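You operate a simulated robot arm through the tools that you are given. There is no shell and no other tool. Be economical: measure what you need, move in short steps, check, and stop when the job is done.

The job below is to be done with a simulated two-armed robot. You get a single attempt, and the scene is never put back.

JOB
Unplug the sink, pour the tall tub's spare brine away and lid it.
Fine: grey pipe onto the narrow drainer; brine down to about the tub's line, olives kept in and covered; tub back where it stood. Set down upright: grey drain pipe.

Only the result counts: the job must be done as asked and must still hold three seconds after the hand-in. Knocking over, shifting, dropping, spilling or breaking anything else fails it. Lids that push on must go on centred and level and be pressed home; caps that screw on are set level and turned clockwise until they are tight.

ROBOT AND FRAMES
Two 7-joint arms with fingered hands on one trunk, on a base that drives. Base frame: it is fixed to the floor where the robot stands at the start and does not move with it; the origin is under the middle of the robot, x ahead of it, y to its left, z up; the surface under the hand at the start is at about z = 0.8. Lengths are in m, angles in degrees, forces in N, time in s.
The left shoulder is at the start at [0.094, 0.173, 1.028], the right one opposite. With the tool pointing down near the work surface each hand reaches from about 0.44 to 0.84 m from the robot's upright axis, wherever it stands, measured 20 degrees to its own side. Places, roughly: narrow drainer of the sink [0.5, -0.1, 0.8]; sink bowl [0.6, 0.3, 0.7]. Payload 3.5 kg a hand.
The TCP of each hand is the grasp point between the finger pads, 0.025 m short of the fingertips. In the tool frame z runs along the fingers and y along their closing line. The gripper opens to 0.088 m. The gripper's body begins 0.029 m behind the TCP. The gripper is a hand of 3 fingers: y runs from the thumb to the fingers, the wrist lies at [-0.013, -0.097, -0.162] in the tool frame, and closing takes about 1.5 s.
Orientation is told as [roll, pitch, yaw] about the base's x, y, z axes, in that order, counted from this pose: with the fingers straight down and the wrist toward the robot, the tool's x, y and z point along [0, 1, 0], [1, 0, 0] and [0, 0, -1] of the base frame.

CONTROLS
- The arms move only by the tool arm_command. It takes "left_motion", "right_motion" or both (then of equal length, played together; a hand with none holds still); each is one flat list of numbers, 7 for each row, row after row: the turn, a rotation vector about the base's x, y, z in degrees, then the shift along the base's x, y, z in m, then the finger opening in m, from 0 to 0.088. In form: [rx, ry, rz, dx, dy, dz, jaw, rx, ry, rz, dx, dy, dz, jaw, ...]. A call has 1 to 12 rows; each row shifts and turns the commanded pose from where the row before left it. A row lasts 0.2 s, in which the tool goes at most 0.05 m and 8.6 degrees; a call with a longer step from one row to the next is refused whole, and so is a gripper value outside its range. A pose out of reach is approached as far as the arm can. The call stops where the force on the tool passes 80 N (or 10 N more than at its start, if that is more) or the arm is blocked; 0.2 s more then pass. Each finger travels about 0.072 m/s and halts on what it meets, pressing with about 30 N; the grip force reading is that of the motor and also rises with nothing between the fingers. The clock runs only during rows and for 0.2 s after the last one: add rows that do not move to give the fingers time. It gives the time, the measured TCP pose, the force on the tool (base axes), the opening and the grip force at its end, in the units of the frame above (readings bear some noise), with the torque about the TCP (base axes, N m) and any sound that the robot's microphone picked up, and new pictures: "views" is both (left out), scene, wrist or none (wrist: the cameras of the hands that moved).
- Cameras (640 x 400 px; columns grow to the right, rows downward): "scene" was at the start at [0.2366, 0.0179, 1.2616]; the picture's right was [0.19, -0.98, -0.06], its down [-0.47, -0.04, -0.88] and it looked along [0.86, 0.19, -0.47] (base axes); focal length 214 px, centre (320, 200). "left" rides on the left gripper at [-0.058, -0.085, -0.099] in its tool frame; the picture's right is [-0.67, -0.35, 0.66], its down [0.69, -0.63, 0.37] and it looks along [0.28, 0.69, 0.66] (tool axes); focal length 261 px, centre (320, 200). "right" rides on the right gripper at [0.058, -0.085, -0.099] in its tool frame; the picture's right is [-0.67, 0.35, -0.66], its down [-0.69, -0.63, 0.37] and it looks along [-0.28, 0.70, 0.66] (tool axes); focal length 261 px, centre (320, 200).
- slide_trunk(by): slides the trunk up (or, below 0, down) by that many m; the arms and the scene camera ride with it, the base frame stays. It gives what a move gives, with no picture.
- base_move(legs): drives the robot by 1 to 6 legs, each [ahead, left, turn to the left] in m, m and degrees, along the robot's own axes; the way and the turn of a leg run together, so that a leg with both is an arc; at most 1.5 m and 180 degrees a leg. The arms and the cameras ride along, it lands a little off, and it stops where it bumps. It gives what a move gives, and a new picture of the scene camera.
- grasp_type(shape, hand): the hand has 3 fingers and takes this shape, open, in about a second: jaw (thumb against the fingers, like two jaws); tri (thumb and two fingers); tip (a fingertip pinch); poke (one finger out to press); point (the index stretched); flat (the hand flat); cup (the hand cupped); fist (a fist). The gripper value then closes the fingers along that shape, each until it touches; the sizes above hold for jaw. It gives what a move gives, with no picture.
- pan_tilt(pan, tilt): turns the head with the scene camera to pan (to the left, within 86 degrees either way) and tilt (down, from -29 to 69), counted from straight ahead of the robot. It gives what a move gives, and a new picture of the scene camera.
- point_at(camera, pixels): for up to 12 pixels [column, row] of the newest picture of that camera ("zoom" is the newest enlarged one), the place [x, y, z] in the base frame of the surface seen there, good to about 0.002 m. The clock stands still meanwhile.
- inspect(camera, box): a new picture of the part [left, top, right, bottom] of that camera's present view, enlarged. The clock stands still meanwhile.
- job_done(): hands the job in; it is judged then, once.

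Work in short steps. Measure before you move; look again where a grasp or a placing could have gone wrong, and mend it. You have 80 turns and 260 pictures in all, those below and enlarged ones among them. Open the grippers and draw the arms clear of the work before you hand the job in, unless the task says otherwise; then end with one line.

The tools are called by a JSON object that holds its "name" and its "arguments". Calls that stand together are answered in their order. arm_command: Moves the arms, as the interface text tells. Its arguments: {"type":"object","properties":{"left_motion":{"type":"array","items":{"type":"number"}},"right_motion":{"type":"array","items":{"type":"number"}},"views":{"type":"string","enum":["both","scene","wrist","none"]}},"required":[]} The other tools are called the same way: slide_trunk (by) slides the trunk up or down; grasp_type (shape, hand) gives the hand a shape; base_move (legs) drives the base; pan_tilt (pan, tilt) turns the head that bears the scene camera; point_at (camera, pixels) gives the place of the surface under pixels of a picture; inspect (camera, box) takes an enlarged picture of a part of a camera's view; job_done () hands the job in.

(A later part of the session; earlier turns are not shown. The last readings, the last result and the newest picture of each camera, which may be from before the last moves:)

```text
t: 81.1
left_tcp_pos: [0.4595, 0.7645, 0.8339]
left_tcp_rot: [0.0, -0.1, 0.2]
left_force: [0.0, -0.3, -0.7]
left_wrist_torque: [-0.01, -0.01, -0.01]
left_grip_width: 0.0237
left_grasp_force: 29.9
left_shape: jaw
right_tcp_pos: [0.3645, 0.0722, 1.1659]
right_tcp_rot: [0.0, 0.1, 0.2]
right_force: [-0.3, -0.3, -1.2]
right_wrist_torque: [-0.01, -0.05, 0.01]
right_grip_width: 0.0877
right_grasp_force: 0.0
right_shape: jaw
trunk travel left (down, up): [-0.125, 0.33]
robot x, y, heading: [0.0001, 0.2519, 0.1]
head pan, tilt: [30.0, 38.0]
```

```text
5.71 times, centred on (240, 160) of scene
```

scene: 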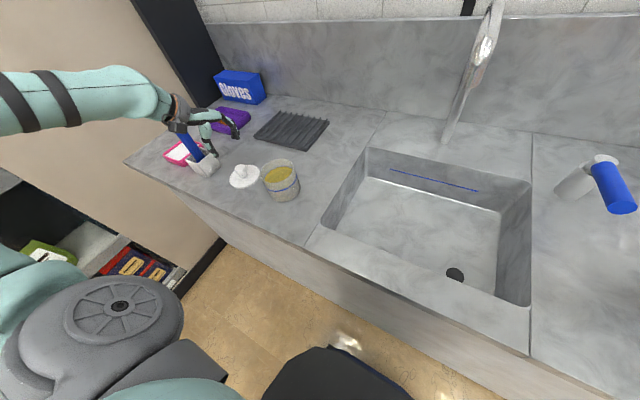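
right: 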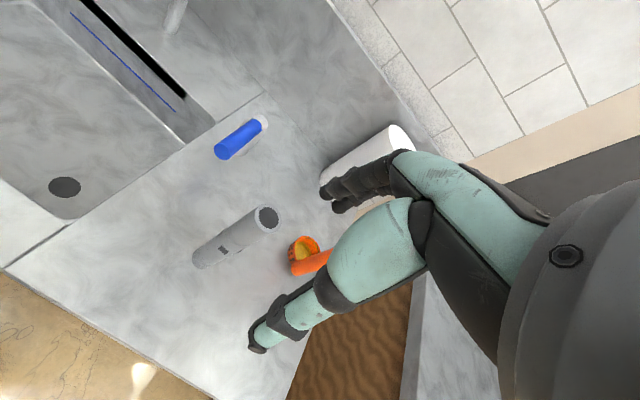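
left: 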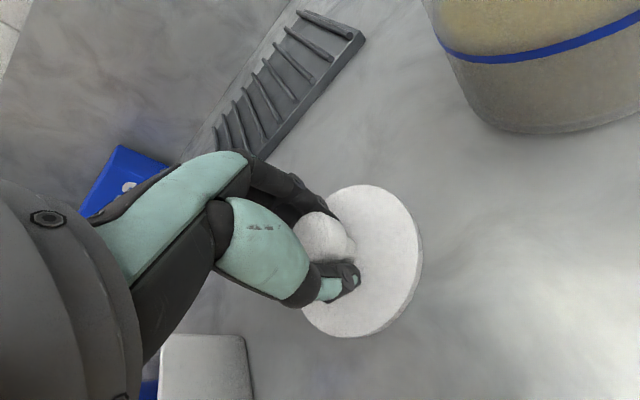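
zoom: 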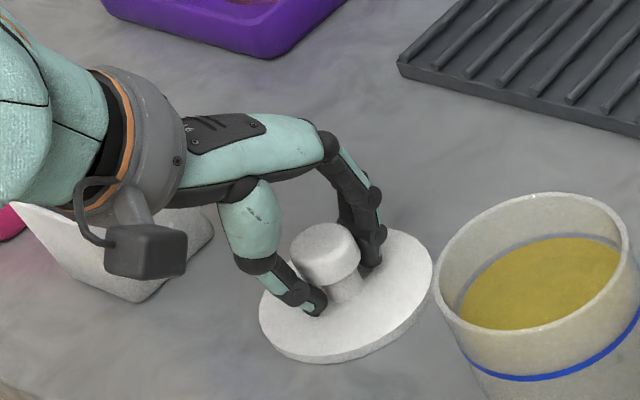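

Gripped (0.0237 m, 30 N). I lift 0.11 m and check that the lid hangs level.

{"name": "arm_command", "arguments": {"left_motion": [0, 0, 0, 0, 0, 0.005, 0.01, 0, 0, 0, 0, 0, 0.015, 0.01, 0, 0, 0, 0, 0, 0.025, 0.01, 0, 0, 0, 0, 0, 0.025, 0.01, 0, 0, 0, 0, 0, 0.025, 0.01, 0, 0, 0, 0, 0, 0.015, 0.01, 0, 0, 0, 0, 0, 0, 0.01], "views": "wrist"}}

{"name": "inspect", "arguments": {"camera": "scene", "box": [200, 95, 310, 205]}}

{"name": "point_at", "arguments": {"camera": "zoom", "pixels": [[370, 390], [400, 240], [495, 275], [430, 330], [520, 240], [380, 300], [350, 200], [280, 210]]}}

```text
t: 82.7
left_tcp_pos: [0.4592, 0.7643, 0.9443]
left_tcp_rot: [0.0, 0.1, 0.1]
left_force: [0.3, 0.5, -0.5]
left_wrist_torque: [-0.01, 0.02, 0.02]
left_grip_width: 0.0234
left_grasp_force: 29.6
left_shape: jaw
right_tcp_pos: [0.3643, 0.0718, 1.1667]
right_tcp_rot: [-0.1, 0.1, 0.3]
right_force: [-0.2, -0.5, -0.3]
right_wrist_torque: [0.03, -0.01, 0.04]
right_grip_width: 0.0875
right_grasp_force: 0.0
right_shape: jaw
trunk travel left (down, up): [-0.125, 0.33]
robot x, y, heading: [0.0026, 0.2535, 0.1]
head pan, tilt: [30.0, 38.0]
```

left: 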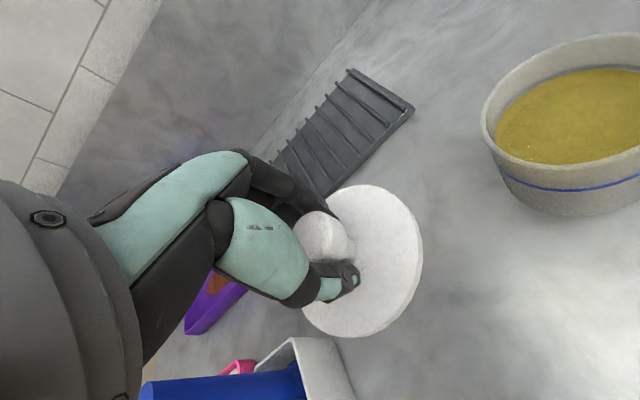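

```text
3.64 times, centred on (255, 150) of scene
```

zoom: 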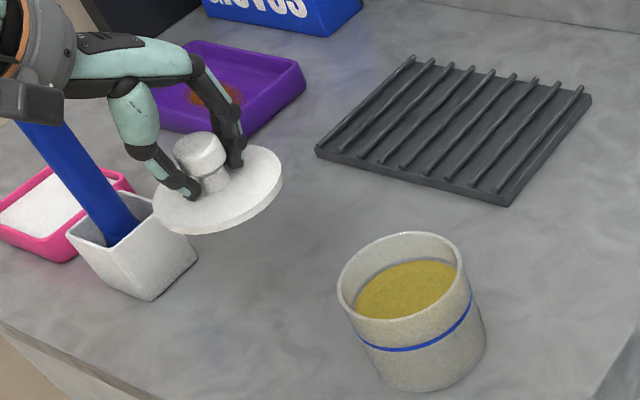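

```text
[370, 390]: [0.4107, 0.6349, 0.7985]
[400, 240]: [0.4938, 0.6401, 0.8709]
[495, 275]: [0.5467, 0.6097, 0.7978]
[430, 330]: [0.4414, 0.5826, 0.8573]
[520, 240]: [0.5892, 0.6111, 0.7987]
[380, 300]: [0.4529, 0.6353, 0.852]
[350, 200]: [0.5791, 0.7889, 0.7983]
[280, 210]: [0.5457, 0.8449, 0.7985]
```

The lid hangs roughly level. I measure lid edges and the tub rim precisely in separate zooms.

{"name": "inspect", "arguments": {"camera": "scene", "box": [204, 128, 252, 164]}}

{"name": "point_at", "arguments": {"camera": "zoom", "pixels": [[90, 225], [150, 325], [300, 300], [410, 190], [380, 140], [330, 220], [220, 290], [360, 250]]}}

{"name": "inspect", "arguments": {"camera": "scene", "box": [252, 154, 308, 206]}}

```text
11.11 times, centred on (228, 146) of scene
```

zoom: 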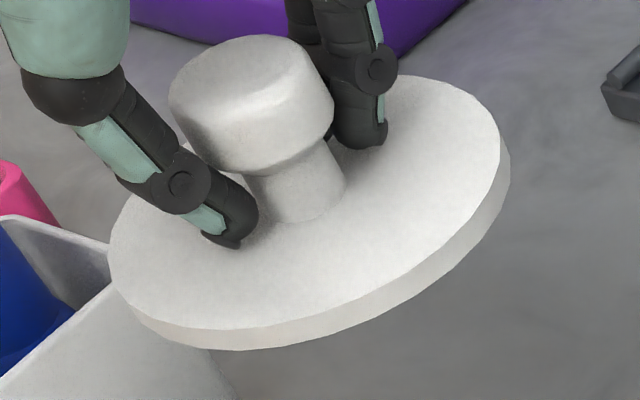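

```text
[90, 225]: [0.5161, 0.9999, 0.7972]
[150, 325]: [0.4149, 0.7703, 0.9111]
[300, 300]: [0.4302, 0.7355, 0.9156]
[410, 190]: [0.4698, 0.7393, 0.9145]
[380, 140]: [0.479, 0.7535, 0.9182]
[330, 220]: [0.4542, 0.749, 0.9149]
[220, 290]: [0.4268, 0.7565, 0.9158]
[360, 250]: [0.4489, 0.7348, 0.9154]
```

```text
7.69 times, centred on (280, 180) of scene
```

zoom: 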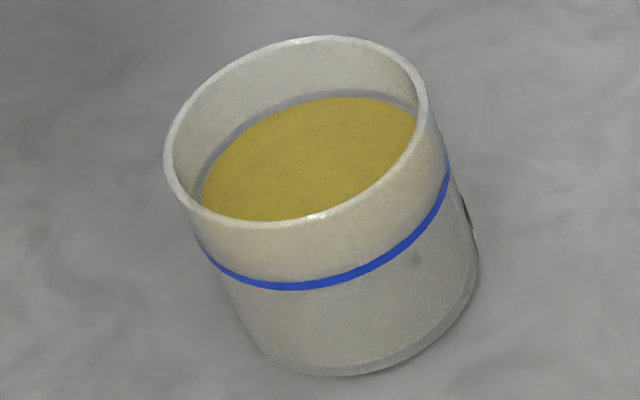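

Lid is level (≈0.915 all over). Now the rim points of the tub.

{"name": "point_at", "arguments": {"camera": "zoom", "pixels": [[168, 165], [335, 40], [421, 95], [310, 219], [205, 208], [400, 160], [250, 62], [390, 57], [360, 200], [185, 190], [250, 222], [418, 120]]}}

{"name": "point_at", "arguments": {"camera": "left", "pixels": [[485, 125], [500, 85], [550, 52], [600, 38], [495, 145], [520, 160], [560, 166], [600, 164]]}}

```text
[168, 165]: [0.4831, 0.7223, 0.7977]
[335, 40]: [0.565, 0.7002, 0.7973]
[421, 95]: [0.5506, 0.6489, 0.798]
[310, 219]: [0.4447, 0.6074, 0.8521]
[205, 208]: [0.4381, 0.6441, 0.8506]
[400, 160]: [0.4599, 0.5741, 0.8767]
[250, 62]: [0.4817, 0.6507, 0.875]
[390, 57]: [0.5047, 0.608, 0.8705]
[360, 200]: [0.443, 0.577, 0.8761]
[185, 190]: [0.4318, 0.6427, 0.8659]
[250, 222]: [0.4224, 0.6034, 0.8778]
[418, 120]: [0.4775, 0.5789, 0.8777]
```

```text
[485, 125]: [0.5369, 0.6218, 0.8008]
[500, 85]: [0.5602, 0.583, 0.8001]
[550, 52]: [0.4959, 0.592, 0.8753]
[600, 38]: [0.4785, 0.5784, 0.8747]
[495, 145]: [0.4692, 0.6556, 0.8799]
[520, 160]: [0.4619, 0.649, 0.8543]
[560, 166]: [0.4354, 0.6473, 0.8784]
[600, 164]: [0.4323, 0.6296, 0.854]
```

Tub centre ≈(0.462,0.6145). I carry the lid over (TCP dx≈+0.003, dy≈−0.149) at this height.

{"name": "arm_command", "arguments": {"left_motion": [0, 0, 0, 0, -0.01, 0, 0.01, 0, 0, 0, 0.001, -0.02, 0, 0.01, 0, 0, 0, 0, -0.025, 0, 0.01, 0, 0, 0, 0.001, -0.025, 0, 0.01, 0, 0, 0, 0, -0.025, 0, 0.01, 0, 0, 0, 0.001, -0.025, 0, 0.01, 0, 0, 0, 0, -0.013, 0, 0.01, 0, 0, 0, 0, -0.006, 0, 0.01, 0, 0, 0, 0, 0, 0, 0.01], "views": "both"}}

{"name": "inspect", "arguments": {"camera": "scene", "box": [245, 125, 325, 205]}}

{"name": "inspect", "arguments": {"camera": "left", "box": [280, 170, 440, 350]}}

{"name": "point_at", "arguments": {"camera": "zoom", "pixels": [[410, 200], [380, 100], [330, 50], [250, 40], [400, 260], [370, 320], [320, 360], [260, 375], [200, 365], [150, 340], [350, 200], [300, 300]]}}

```text
t: 84.7
left_tcp_pos: [0.4624, 0.6153, 0.9437]
left_tcp_rot: [0.0, 0.0, 0.1]
left_force: [-0.2, 0.0, -0.5]
left_wrist_torque: [-0.01, -0.02, 0.01]
left_grip_width: 0.0236
left_grasp_force: 29.5
left_shape: jaw
right_tcp_pos: [0.3642, 0.0726, 1.1656]
right_tcp_rot: [0.0, 0.1, 0.1]
right_force: [-1.6, 0.3, -0.4]
right_wrist_torque: [-0.02, 0.01, 0.02]
right_grip_width: 0.0877
right_grasp_force: 0.0
right_shape: jaw
trunk travel left (down, up): [-0.125, 0.33]
robot x, y, heading: [0.0003, 0.2528, 0.1]
head pan, tilt: [30.0, 38.0]
```

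scene: 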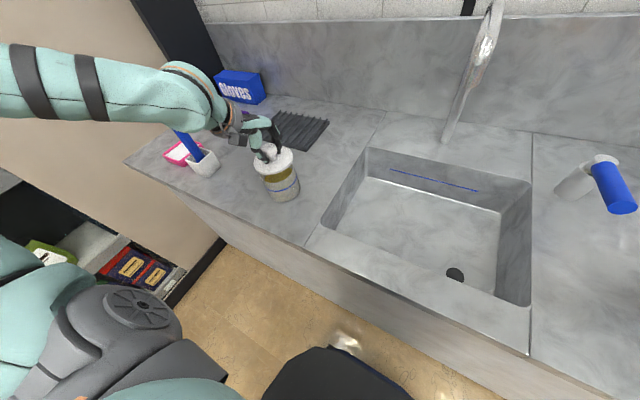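
left: 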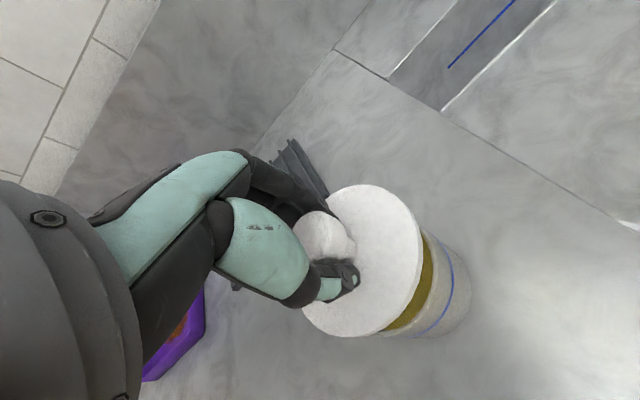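

```text
5.00 times, centred on (285, 165) of scene
```

zoom: 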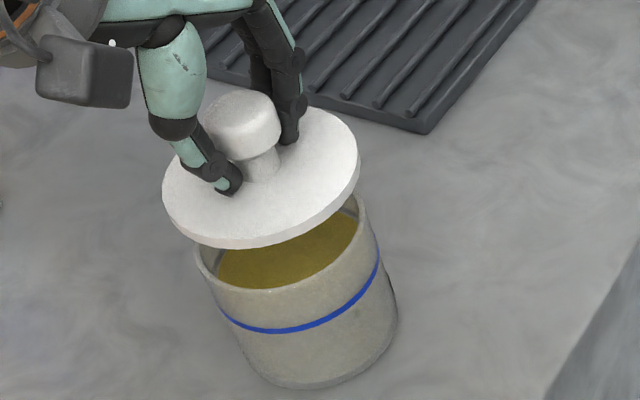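

```text
2.22 times, centred on (360, 260) of left
```

zoom: 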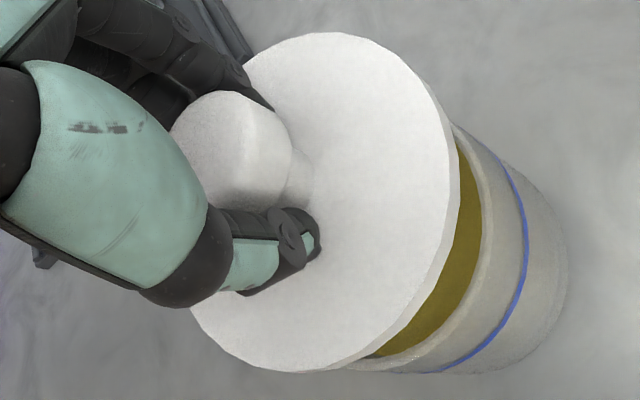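

```text
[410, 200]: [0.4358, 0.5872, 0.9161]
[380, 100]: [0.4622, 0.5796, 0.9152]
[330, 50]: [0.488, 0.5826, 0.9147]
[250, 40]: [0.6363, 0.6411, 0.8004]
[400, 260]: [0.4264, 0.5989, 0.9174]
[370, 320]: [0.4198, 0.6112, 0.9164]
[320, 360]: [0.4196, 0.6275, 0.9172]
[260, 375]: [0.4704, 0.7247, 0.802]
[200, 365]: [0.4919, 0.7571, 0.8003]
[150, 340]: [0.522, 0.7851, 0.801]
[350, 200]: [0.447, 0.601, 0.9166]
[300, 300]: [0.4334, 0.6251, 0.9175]
```

The lid is nearly over the rim but may tilt ~2° (lower at far side). I measure its edge more finely.

{"name": "point_at", "arguments": {"camera": "zoom", "pixels": [[452, 180], [436, 110], [398, 62], [330, 36], [428, 285], [380, 340], [300, 368], [205, 320], [270, 60], [340, 110], [360, 280], [240, 330]]}}

{"name": "inspect", "arguments": {"camera": "scene", "box": [256, 136, 304, 172]}}

{"name": "point_at", "arguments": {"camera": "zoom", "pixels": [[100, 210], [250, 250], [340, 220], [450, 170], [490, 110], [430, 60], [180, 280], [300, 290], [400, 250], [120, 260], [400, 120], [500, 180]]}}

```text
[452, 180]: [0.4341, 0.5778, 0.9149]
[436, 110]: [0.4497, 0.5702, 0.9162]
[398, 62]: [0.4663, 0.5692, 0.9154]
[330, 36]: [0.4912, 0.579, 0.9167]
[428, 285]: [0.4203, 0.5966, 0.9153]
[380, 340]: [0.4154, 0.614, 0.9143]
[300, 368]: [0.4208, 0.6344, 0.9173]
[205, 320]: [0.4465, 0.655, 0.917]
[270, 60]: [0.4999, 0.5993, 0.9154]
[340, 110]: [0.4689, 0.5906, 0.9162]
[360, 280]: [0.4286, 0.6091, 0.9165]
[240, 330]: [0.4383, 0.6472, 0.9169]
```

```text
11.11 times, centred on (280, 154) of scene
```

zoom: 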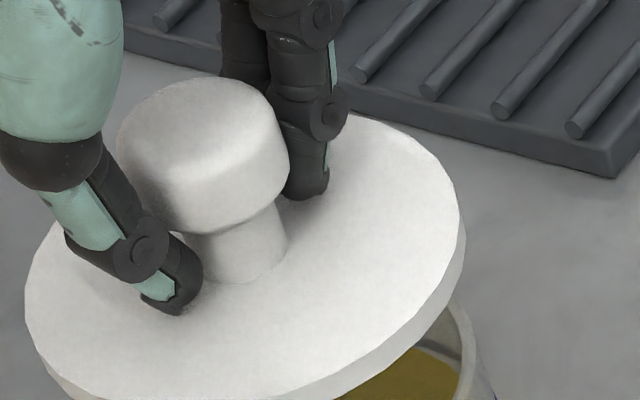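

```text
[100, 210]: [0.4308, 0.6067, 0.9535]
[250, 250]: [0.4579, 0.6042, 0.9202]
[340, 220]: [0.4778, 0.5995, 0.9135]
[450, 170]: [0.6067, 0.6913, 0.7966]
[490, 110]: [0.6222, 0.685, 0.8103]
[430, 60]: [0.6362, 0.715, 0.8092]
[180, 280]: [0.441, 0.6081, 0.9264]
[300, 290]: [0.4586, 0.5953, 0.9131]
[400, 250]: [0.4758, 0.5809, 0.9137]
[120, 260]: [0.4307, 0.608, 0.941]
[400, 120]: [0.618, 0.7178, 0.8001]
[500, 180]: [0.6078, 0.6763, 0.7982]
```

Lid is level; its centre ≈(0.460,0.6128) vs tub (0.4615,0.6145). I correct +1.5 mm in x and y and lower 26 mm, then check.

{"name": "arm_command", "arguments": {"left_motion": [0, 0, 0, 0.0015, 0.0015, -0.005, 0.01, 0, 0, 0, 0, 0, -0.008, 0.01, 0, 0, 0, 0, 0, -0.008, 0.01, 0, 0, 0, 0, 0, -0.005, 0.01, 0, 0, 0, 0, 0, 0, 0.01], "views": "wrist"}}

{"name": "inspect", "arguments": {"camera": "scene", "box": [250, 140, 310, 200]}}

{"name": "inspect", "arguments": {"camera": "left", "box": [290, 170, 460, 350]}}

```text
t: 85.9
left_tcp_pos: [0.4639, 0.6166, 0.9174]
left_tcp_rot: [0.0, 0.0, 0.1]
left_force: [0.0, 0.5, 0.2]
left_wrist_torque: [0.0, -0.01, 0.01]
left_grip_width: 0.0236
left_grasp_force: 30.0
left_shape: jaw
right_tcp_pos: [0.3642, 0.0722, 1.166]
right_tcp_rot: [0.0, 0.1, 0.2]
right_force: [0.1, -0.2, -0.1]
right_wrist_torque: [-0.03, -0.01, 0.02]
right_grip_width: 0.0878
right_grasp_force: 0.0
right_shape: jaw
trunk travel left (down, up): [-0.125, 0.33]
robot x, y, heading: [-0.0024, 0.2519, 0.2]
head pan, tilt: [30.0, 38.0]
```

left: 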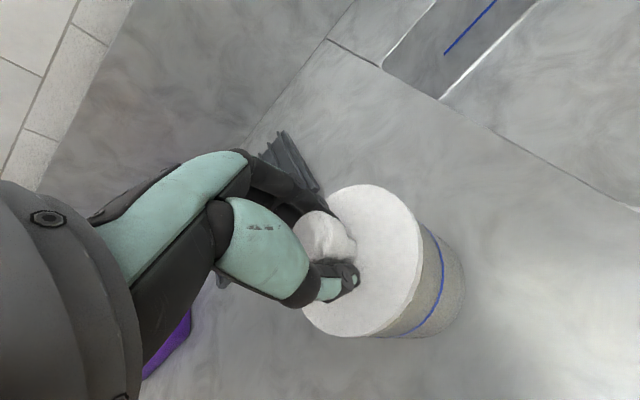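

```text
6.67 times, centred on (280, 170) of scene
```

zoom: 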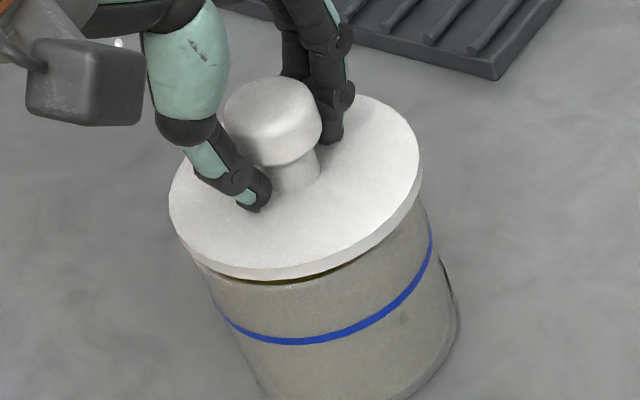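

```text
2.22 times, centred on (375, 260) of left
```

zoom: 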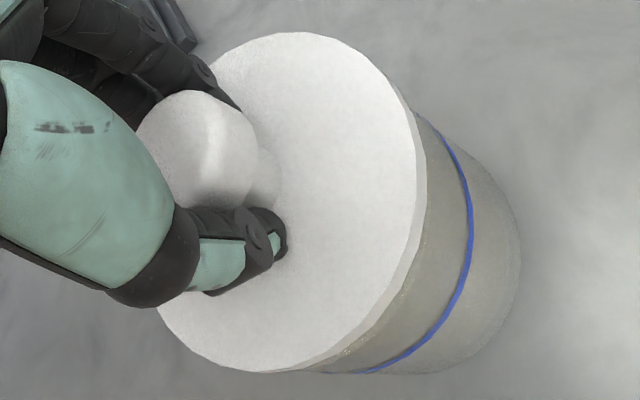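

Looks well aligned. I lower 4 mm more and recheck both sides.

{"name": "arm_command", "arguments": {"left_motion": [0, 0, 0, 0, 0, -0.002, 0.01, 0, 0, 0, 0, 0, -0.002, 0.01, 0, 0, 0, 0, 0, 0, 0.01], "views": "none"}}

{"name": "inspect", "arguments": {"camera": "scene", "box": [256, 144, 304, 186]}}

{"name": "inspect", "arguments": {"camera": "left", "box": [320, 170, 450, 350]}}

{"name": "point_at", "arguments": {"camera": "zoom", "pixels": [[430, 180], [418, 110], [380, 62], [405, 290], [350, 345], [270, 368], [440, 190], [425, 280], [460, 190], [440, 270], [380, 340], [445, 140]]}}

```text
t: 86.7
left_tcp_pos: [0.4641, 0.6162, 0.9135]
left_tcp_rot: [-0.1, 0.0, 0.0]
left_force: [0.4, -0.5, -0.4]
left_wrist_torque: [0.04, 0.03, 0.0]
left_grip_width: 0.0236
left_grasp_force: 30.4
left_shape: jaw
right_tcp_pos: [0.3635, 0.0721, 1.1667]
right_tcp_rot: [0.0, 0.1, 0.1]
right_force: [-0.1, 0.4, -0.1]
right_wrist_torque: [0.0, 0.0, -0.01]
right_grip_width: 0.0877
right_grasp_force: 0.1
right_shape: jaw
trunk travel left (down, up): [-0.125, 0.33]
robot x, y, heading: [0.0002, 0.2534, 0.1]
head pan, tilt: [30.0, 38.0]
```

```text
9.52 times, centred on (280, 165) of scene
```

zoom: 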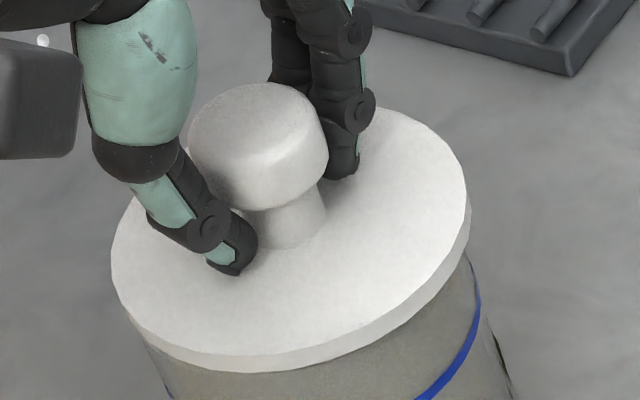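

```text
2.22 times, centred on (385, 260) of left
```

zoom: 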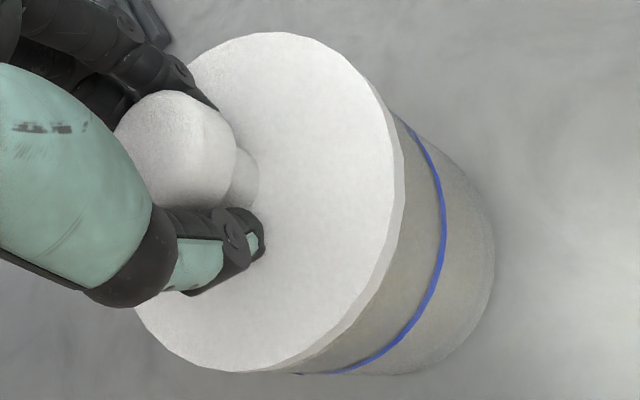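

```text
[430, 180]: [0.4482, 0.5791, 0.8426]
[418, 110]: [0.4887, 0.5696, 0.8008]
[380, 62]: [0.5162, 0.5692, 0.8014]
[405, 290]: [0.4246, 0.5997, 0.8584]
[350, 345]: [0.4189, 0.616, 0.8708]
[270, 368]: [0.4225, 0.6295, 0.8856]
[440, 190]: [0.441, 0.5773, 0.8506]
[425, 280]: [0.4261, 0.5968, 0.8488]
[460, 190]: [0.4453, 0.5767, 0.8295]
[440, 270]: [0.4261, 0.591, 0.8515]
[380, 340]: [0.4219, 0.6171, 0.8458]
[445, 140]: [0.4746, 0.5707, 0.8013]
```

From the scene the overhang is even (≈4 mm… both sides). I fit the lid edge in the wrist zoom to confirm the other axis.

{"name": "point_at", "arguments": {"camera": "zoom", "pixels": [[390, 180], [375, 105], [340, 58], [280, 37], [368, 285], [320, 335], [240, 365], [150, 325], [220, 55], [190, 355], [390, 220], [395, 150]]}}

```text
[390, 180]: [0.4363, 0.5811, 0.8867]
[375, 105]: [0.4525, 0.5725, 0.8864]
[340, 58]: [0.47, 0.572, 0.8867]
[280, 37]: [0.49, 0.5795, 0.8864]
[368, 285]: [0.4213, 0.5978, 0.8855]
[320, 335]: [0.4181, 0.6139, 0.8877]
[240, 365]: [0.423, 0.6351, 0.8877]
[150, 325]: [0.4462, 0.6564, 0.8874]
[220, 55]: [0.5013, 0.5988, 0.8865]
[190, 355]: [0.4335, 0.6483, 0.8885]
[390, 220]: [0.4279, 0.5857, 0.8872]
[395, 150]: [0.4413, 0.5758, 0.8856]
```

The lid fit gives centre (0.4615,0.6145): aligned with the tub. I lower to contact in 1 mm steps.

{"name": "arm_command", "arguments": {"left_motion": [0, 0, 0, 0, 0, -0.001, 0.01, 0, 0, 0, 0, 0, -0.001, 0.01, 0, 0, 0, 0, 0, -0.001, 0.01, 0, 0, 0, 0, 0, 0, 0.01], "views": "none"}}

{"name": "inspect", "arguments": {"camera": "scene", "box": [256, 144, 304, 186]}}

```text
t: 87.7
left_tcp_pos: [0.4638, 0.6149, 0.9114]
left_tcp_rot: [0.0, -0.1, 0.1]
left_force: [0.5, 1.1, 4.9]
left_wrist_torque: [0.03, -0.11, -0.03]
left_grip_width: 0.0234
left_grasp_force: 29.8
left_shape: jaw
right_tcp_pos: [0.3636, 0.0715, 1.1667]
right_tcp_rot: [0.0, 0.0, 0.2]
right_force: [-0.3, -0.2, -0.3]
right_wrist_torque: [0.03, -0.03, -0.01]
right_grip_width: 0.0875
right_grasp_force: 0.1
right_shape: jaw
trunk travel left (down, up): [-0.125, 0.33]
robot x, y, heading: [-0.0019, 0.2542, 0.3]
head pan, tilt: [30.0, 38.0]
```

```text
9.52 times, centred on (280, 165) of scene
```

zoom: 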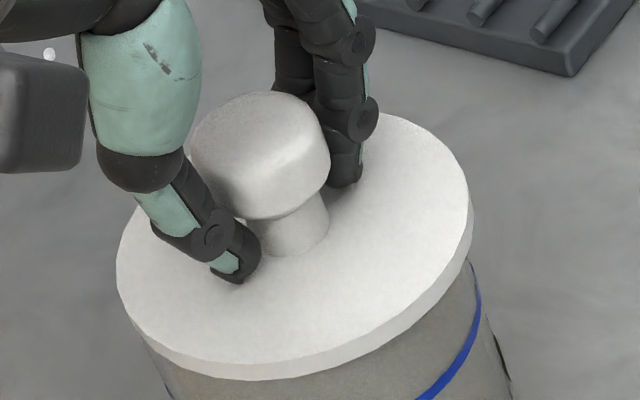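

First contact (4.9 N). I press further in 1 mm steps.

{"name": "arm_command", "arguments": {"left_motion": [0, 0, 0, 0, 0, -0.001, 0.01, 0, 0, 0, 0, 0, -0.001, 0.01, 0, 0, 0, 0, 0, -0.001, 0.01, 0, 0, 0, 0, 0, 0, 0.01], "views": "none"}}

{"name": "inspect", "arguments": {"camera": "scene", "box": [256, 144, 304, 186]}}

```text
t: 88.7
left_tcp_pos: [0.4627, 0.6158, 0.91]
left_tcp_rot: [0.1, -0.2, 0.0]
left_force: [4.0, 3.9, 21.9]
left_wrist_torque: [0.07, -0.2, 0.02]
left_grip_width: 0.0246
left_grasp_force: 30.1
left_shape: jaw
right_tcp_pos: [0.3616, 0.0705, 1.1658]
right_tcp_rot: [0.1, 0.0, 0.2]
right_force: [-0.1, 0.0, 0.8]
right_wrist_torque: [-0.01, 0.03, 0.0]
right_grip_width: 0.0879
right_grasp_force: 0.0
right_shape: jaw
trunk travel left (down, up): [-0.125, 0.33]
robot x, y, heading: [-0.0005, 0.2529, 0.1]
head pan, tilt: [30.0, 38.0]
```

```text
9.52 times, centred on (280, 165) of scene
```

zoom: 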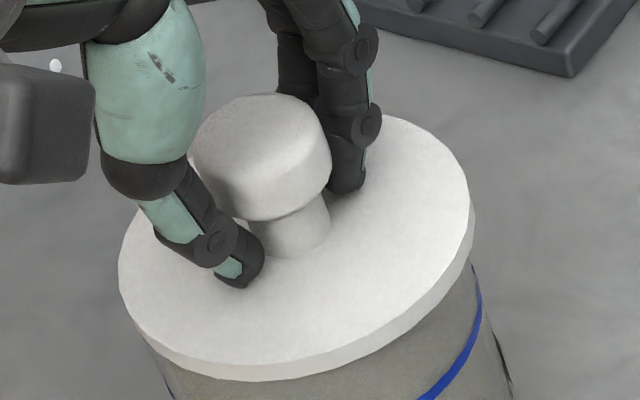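

22 N with slight finger slip. I measure the lid's height on the tub before pressing harder.

{"name": "point_at", "arguments": {"camera": "zoom", "pixels": [[140, 280], [200, 340], [300, 340], [400, 290], [450, 200], [420, 140], [320, 290], [300, 375], [430, 300], [250, 385], [470, 235], [480, 290]]}}

{"name": "arm_command", "arguments": {"left_motion": [0, 0, 0, 0, 0, -0.001, 0.01, 0, 0, 0, 0, 0, -0.001, 0.01, 0, 0, 0, 0, 0, -0.001, 0.01, 0, 0, 0, 0, 0, -0.001, 0.01, 0, 0, 0, 0, 0, 0, 0.01], "views": "none"}}

{"name": "inspect", "arguments": {"camera": "scene", "box": [256, 144, 304, 186]}}

{"name": "point_at", "arguments": {"camera": "zoom", "pixels": [[140, 280], [200, 340], [300, 340], [400, 290], [450, 200], [420, 140], [320, 290], [300, 375], [430, 300], [250, 385], [470, 235], [480, 290]]}}

```text
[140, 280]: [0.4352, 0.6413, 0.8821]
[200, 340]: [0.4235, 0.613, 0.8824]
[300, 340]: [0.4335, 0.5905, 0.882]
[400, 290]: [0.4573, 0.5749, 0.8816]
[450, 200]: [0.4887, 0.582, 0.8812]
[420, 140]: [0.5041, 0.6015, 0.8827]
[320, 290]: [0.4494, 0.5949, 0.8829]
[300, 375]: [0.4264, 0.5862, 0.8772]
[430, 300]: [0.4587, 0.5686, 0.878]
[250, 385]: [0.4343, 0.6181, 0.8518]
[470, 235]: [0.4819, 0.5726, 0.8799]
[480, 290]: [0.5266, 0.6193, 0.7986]
```

```text
t: 89.9
left_tcp_pos: [0.4615, 0.6139, 0.908]
left_tcp_rot: [0.3, -0.6, 0.1]
left_force: [8.8, 10.9, 61.8]
left_wrist_torque: [0.1, -0.55, 0.13]
left_grip_width: 0.0271
left_grasp_force: 30.0
left_shape: jaw
right_tcp_pos: [0.3584, 0.0684, 1.1684]
right_tcp_rot: [0.2, -0.2, 0.2]
right_force: [-0.3, -0.5, -0.3]
right_wrist_torque: [0.02, 0.01, 0.05]
right_grip_width: 0.088
right_grasp_force: 0.1
right_shape: jaw
trunk travel left (down, up): [-0.125, 0.33]
robot x, y, heading: [-0.001, 0.2511, 0.3]
head pan, tilt: [30.0, 38.0]
```

```text
9.52 times, centred on (280, 165) of scene
```

zoom: 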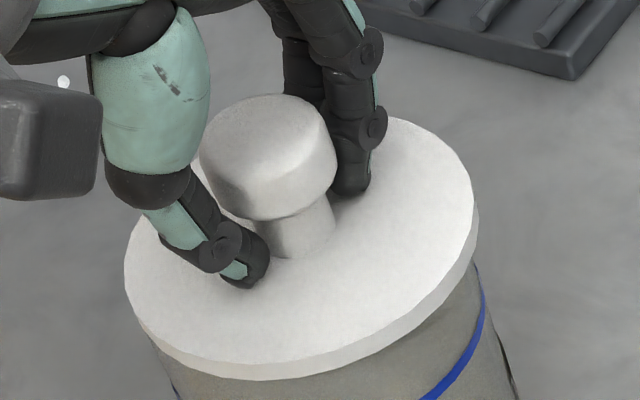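

```text
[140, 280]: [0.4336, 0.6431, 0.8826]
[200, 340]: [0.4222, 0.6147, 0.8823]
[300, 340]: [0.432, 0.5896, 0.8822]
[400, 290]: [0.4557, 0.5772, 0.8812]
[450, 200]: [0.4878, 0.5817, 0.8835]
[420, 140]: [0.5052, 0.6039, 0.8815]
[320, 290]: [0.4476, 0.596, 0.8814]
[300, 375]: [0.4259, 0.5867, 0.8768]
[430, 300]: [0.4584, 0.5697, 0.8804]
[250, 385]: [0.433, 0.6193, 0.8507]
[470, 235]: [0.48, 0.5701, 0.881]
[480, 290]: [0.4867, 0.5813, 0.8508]
```

62 N press and the lid stays level at 0.882, i.e. fully down on the rim. I relieve the force, open slowly, and then look before rising.

{"name": "arm_command", "arguments": {"left_motion": [0, 0, 0, 0, 0, 0.002, 0.01, 0, 0, 0, 0, 0, 0.002, 0.015, 0, 0, 0, 0, 0, 0.001, 0.022, 0, 0, 0, 0, 0, 0, 0.028, 0, 0, 0, 0, 0, 0, 0.035, 0, 0, 0, 0, 0, 0, 0.045, 0, 0, 0, 0, 0, 0, 0.06, 0, 0, 0, 0, 0, 0, 0.065, 0, 0, 0, 0, 0, 0, 0.065], "views": "wrist"}}

{"name": "inspect", "arguments": {"camera": "scene", "box": [250, 140, 310, 200]}}

```text
t: 91.9
left_tcp_pos: [0.4642, 0.6161, 0.9092]
left_tcp_rot: [0.0, 0.0, 0.2]
left_force: [-2.1, 0.5, 9.1]
left_wrist_torque: [-0.01, -0.17, 0.01]
left_grip_width: 0.0636
left_grasp_force: 0.2
left_shape: jaw
right_tcp_pos: [0.3628, 0.0723, 1.1661]
right_tcp_rot: [0.1, 0.0, 0.1]
right_force: [-1.4, 0.2, 0.1]
right_wrist_torque: [0.03, -0.01, 0.0]
right_grip_width: 0.0878
right_grasp_force: 0.0
right_shape: jaw
trunk travel left (down, up): [-0.125, 0.33]
robot x, y, heading: [0.0008, 0.2564, -0.1]
head pan, tilt: [30.0, 38.0]
```

left: 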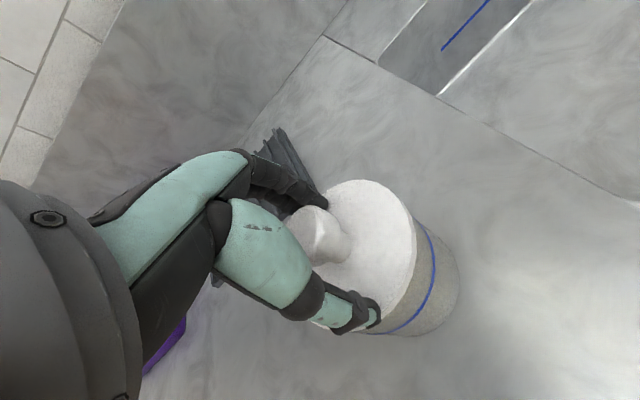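

```text
6.67 times, centred on (280, 170) of scene
```

zoom: 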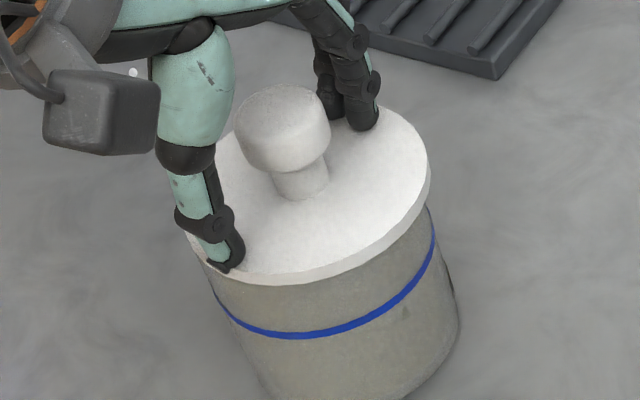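

Knob is free; fingertips still touch the disc (9 N). I rise straight up.

{"name": "arm_command", "arguments": {"left_motion": [0, 0, 0, 0, 0, 0.004, 0.065, 0, 0, 0, 0, 0, 0.008, 0.065, 0, 0, 0, 0, 0, 0.02, 0.065, 0, 0, 0, 0, 0, 0.03, 0.065, 0, 0, 0, 0, 0, 0.04, 0.065, 0, 0, 0, 0, 0, 0.03, 0.065], "views": "both"}}

{"name": "inspect", "arguments": {"camera": "scene", "box": [250, 145, 310, 205]}}

{"name": "point_at", "arguments": {"camera": "zoom", "pixels": [[190, 200], [240, 250], [320, 240], [390, 200], [420, 130], [380, 80], [300, 270], [285, 95], [350, 160], [210, 225], [180, 160], [415, 180]]}}

```text
t: 93.3
left_tcp_pos: [0.4635, 0.6155, 1.0416]
left_tcp_rot: [0.0, 0.0, 0.1]
left_force: [1.2, 0.3, -0.4]
left_wrist_torque: [-0.01, 0.01, -0.02]
left_grip_width: 0.0649
left_grasp_force: 0.1
left_shape: jaw
right_tcp_pos: [0.364, 0.0726, 1.1666]
right_tcp_rot: [0.0, 0.2, 0.2]
right_force: [0.0, -0.7, 0.1]
right_wrist_torque: [-0.03, 0.02, -0.01]
right_grip_width: 0.0875
right_grasp_force: 0.1
right_shape: jaw
trunk travel left (down, up): [-0.125, 0.33]
robot x, y, heading: [0.0014, 0.2565, -0.0]
head pan, tilt: [30.0, 38.0]
heard: snap
```

scene: 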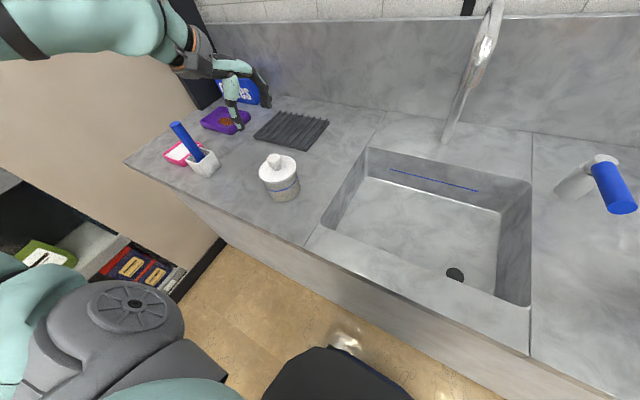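
left: 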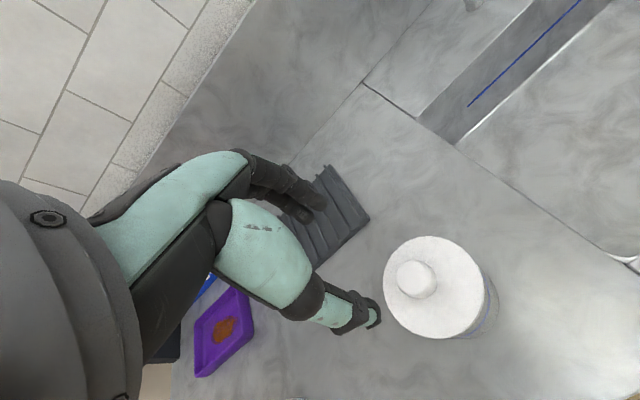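

```text
6.67 times, centred on (280, 175) of scene
```

zoom: 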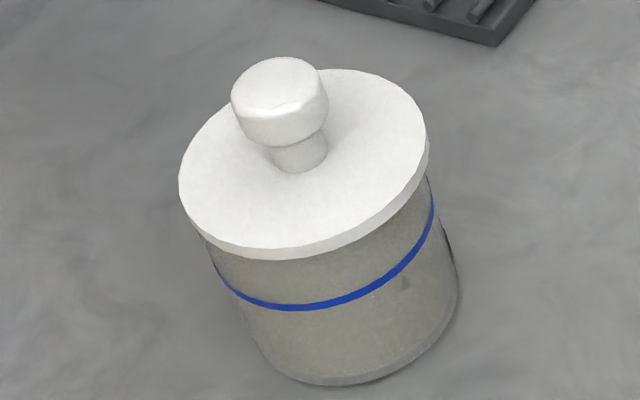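

```text
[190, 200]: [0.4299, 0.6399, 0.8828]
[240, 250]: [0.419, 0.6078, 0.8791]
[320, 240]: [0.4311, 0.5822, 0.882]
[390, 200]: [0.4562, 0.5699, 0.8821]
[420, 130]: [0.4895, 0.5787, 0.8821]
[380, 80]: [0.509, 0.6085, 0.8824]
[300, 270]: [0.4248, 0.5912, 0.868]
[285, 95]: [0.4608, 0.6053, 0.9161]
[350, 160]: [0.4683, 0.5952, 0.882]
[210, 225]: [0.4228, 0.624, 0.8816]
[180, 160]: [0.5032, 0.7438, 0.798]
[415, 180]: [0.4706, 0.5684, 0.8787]
```

A "snap" was heard as the hand left; the lid sits level at 0.882 and centred. To be sure it is home I'll press once more on the knob top with closed fingers; first locate the knob.

{"name": "point_at", "arguments": {"camera": "zoom", "pixels": [[240, 85], [315, 75], [283, 60], [265, 105], [280, 82]]}}

{"name": "inspect", "arguments": {"camera": "left", "box": [370, 225, 510, 345]}}

{"name": "arm_command", "arguments": {"left_motion": [0, 0, 0, 0, 0, 0, 0.04, 0, 0, 0, 0, 0, 0, 0.02, 0, 0, 0, 0, 0, 0, 0, 0, 0, 0, 0, 0, 0, 0, 0, 0, 0, 0, 0, 0, 0], "views": "both"}}

{"name": "inspect", "arguments": {"camera": "scene", "box": [230, 70, 310, 190]}}

```text
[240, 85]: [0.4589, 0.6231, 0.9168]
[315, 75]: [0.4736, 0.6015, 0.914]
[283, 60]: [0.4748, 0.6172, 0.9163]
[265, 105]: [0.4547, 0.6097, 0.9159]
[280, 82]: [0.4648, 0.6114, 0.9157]
```

```text
3.33 times, centred on (440, 285) of left
```

zoom: 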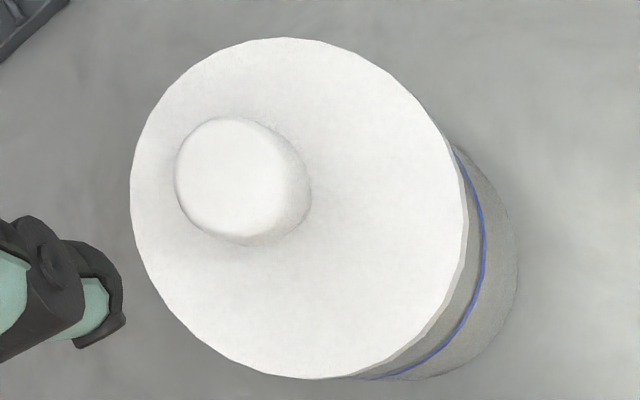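

```text
t: 94.5
left_tcp_pos: [0.4631, 0.6162, 1.0416]
left_tcp_rot: [0.0, 0.0, 0.1]
left_force: [0.1, -0.4, 0.0]
left_wrist_torque: [0.0, -0.01, -0.01]
left_grip_width: 0.0
left_grasp_force: 29.5
left_shape: jaw
right_tcp_pos: [0.3637, 0.0711, 1.1655]
right_tcp_rot: [-0.1, 0.1, 0.2]
right_force: [-0.9, -0.4, -0.5]
right_wrist_torque: [0.0, 0.02, -0.02]
right_grip_width: 0.0873
right_grasp_force: 0.1
right_shape: jaw
trunk travel left (down, up): [-0.125, 0.33]
robot x, y, heading: [-0.001, 0.2544, -0.1]
head pan, tilt: [30.0, 38.0]
```

scene: 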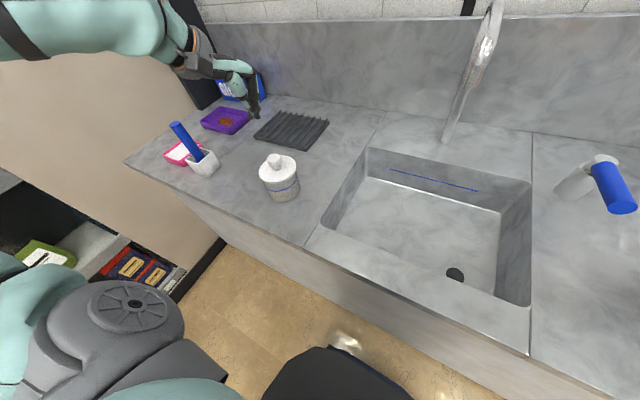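
left: 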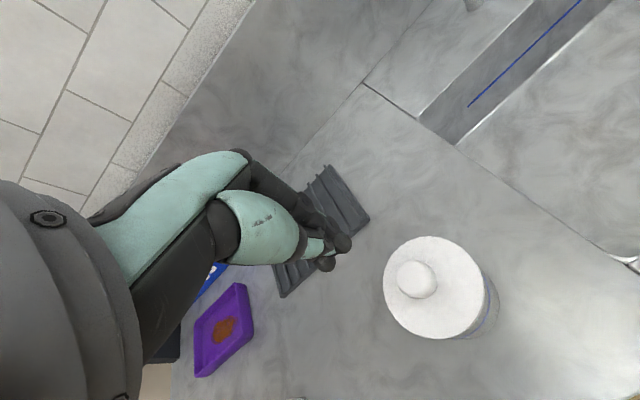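

```text
3.33 times, centred on (270, 130) of scene
```

zoom: 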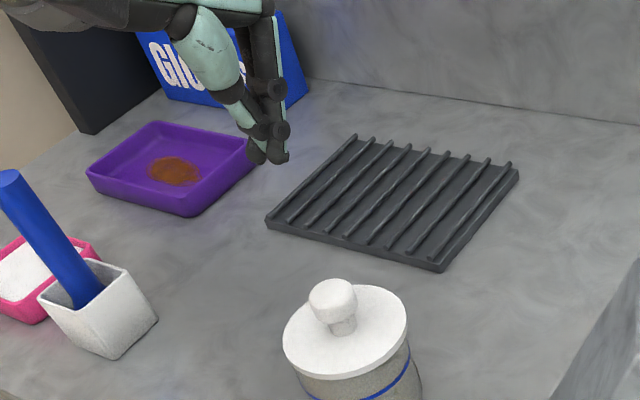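

Knob ≈(0.4645,0.6125). I check the lid's edge fit once more from the wrist camera, then descend the closed fingertips to just above the knob.

{"name": "inspect", "arguments": {"camera": "left", "box": [370, 225, 510, 345]}}

{"name": "point_at", "arguments": {"camera": "zoom", "pixels": [[136, 200], [160, 110], [270, 43], [350, 60], [425, 125], [458, 210], [430, 310], [380, 350], [300, 374], [220, 345], [150, 270], [490, 290]]}}

{"name": "arm_command", "arguments": {"left_motion": [0, 0, 0, 0.001, -0.003, -0.03, 0, 0, 0, 0, 0, 0, -0.03, 0, 0, 0, 0, 0, 0, -0.025, 0, 0, 0, 0, 0, 0, -0.008, 0, 0, 0, 0, 0, 0, 0, 0], "views": "wrist"}}

{"name": "inspect", "arguments": {"camera": "scene", "box": [250, 130, 310, 200]}}

```text
3.33 times, centred on (440, 285) of left
```

zoom: 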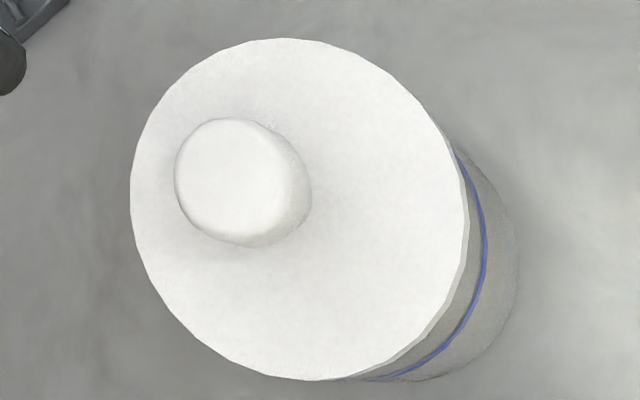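

```text
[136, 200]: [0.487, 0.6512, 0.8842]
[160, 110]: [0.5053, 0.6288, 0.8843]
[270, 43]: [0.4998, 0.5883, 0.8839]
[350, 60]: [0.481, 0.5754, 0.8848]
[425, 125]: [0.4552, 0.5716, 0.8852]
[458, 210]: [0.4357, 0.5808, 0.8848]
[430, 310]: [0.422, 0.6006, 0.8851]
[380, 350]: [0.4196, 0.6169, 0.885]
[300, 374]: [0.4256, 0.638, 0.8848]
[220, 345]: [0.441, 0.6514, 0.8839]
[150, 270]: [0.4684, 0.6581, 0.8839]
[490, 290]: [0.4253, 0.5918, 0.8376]
```

```text
t: 95.7
left_tcp_pos: [0.4651, 0.6131, 0.9481]
left_tcp_rot: [0.0, 0.0, 0.1]
left_force: [-0.2, -0.6, 0.6]
left_wrist_torque: [0.01, 0.04, -0.02]
left_grip_width: 0.0
left_grasp_force: 30.3
left_shape: jaw
right_tcp_pos: [0.3638, 0.0721, 1.1657]
right_tcp_rot: [-0.1, 0.1, 0.1]
right_force: [-0.5, 0.0, -0.6]
right_wrist_torque: [-0.03, 0.02, -0.03]
right_grip_width: 0.0878
right_grasp_force: 0.1
right_shape: jaw
trunk travel left (down, up): [-0.125, 0.33]
robot x, y, heading: [0.0002, 0.2542, 0.5]
head pan, tilt: [30.0, 38.0]
```

left: 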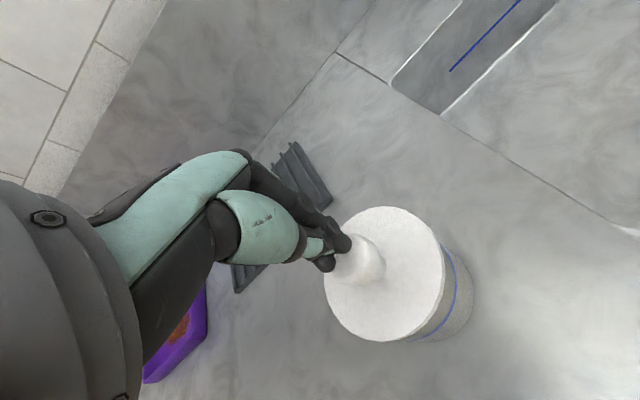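

```text
5.71 times, centred on (280, 165) of scene
```

zoom: 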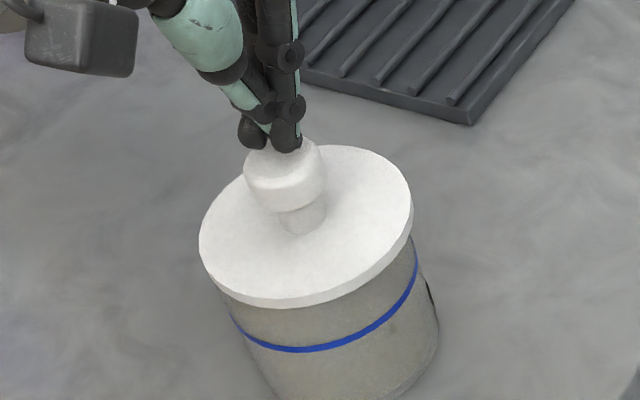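

The lid is centred within 1 mm of the tub. I now press down on the knob top in small steps.

{"name": "arm_command", "arguments": {"left_motion": [0, 0, 0, 0, 0, -0.003, 0, 0, 0, 0, 0, 0, -0.002, 0, 0, 0, 0, 0, 0, -0.001, 0, 0, 0, 0, 0, 0, -0.001, 0, 0, 0, 0, 0, 0, -0.001, 0, 0, 0, 0, 0, 0, 0, 0], "views": "none"}}

```text
t: 97.1
left_tcp_pos: [0.4648, 0.6123, 0.9403]
left_tcp_rot: [0.0, 0.0, 0.1]
left_force: [0.2, -0.5, 7.0]
left_wrist_torque: [-0.02, -0.01, -0.03]
left_grip_width: 0.0
left_grasp_force: 30.4
left_shape: jaw
right_tcp_pos: [0.3637, 0.0721, 1.1667]
right_tcp_rot: [0.1, 0.0, 0.3]
right_force: [0.6, -0.2, 0.3]
right_wrist_torque: [0.01, -0.04, -0.01]
right_grip_width: 0.0877
right_grasp_force: 0.0
right_shape: jaw
trunk travel left (down, up): [-0.125, 0.33]
robot x, y, heading: [-0.0003, 0.2527, 0.0]
head pan, tilt: [30.0, 38.0]
```

Contact at 7 N, torque-free (centred). I press 3 mm more.

{"name": "arm_command", "arguments": {"left_motion": [0, 0, 0, 0, 0, -0.001, 0, 0, 0, 0, 0, 0, -0.001, 0, 0, 0, 0, 0, 0, -0.001, 0, 0, 0, 0, 0, 0, 0, 0], "views": "none"}}

{"name": "inspect", "arguments": {"camera": "scene", "box": [250, 130, 310, 200]}}

```text
t: 98.1
left_tcp_pos: [0.4639, 0.6118, 0.9395]
left_tcp_rot: [0.1, -0.4, 0.1]
left_force: [7.7, 4.6, 35.8]
left_wrist_torque: [0.04, -0.11, 0.01]
left_grip_width: 0.0
left_grasp_force: 29.9
left_shape: jaw
right_tcp_pos: [0.3614, 0.0686, 1.1676]
right_tcp_rot: [0.0, 0.0, 0.3]
right_force: [0.1, 0.1, -0.2]
right_wrist_torque: [-0.01, 0.01, 0.01]
right_grip_width: 0.0875
right_grasp_force: 0.0
right_shape: jaw
trunk travel left (down, up): [-0.125, 0.33]
robot x, y, heading: [-0.0006, 0.2523, 0.1]
head pan, tilt: [30.0, 38.0]
```

```text
5.71 times, centred on (280, 165) of scene
```

zoom: 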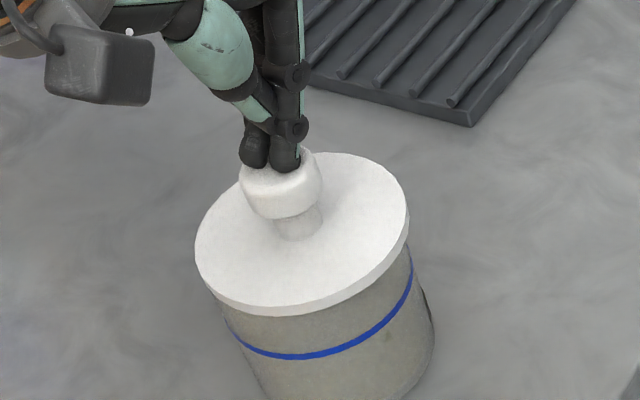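

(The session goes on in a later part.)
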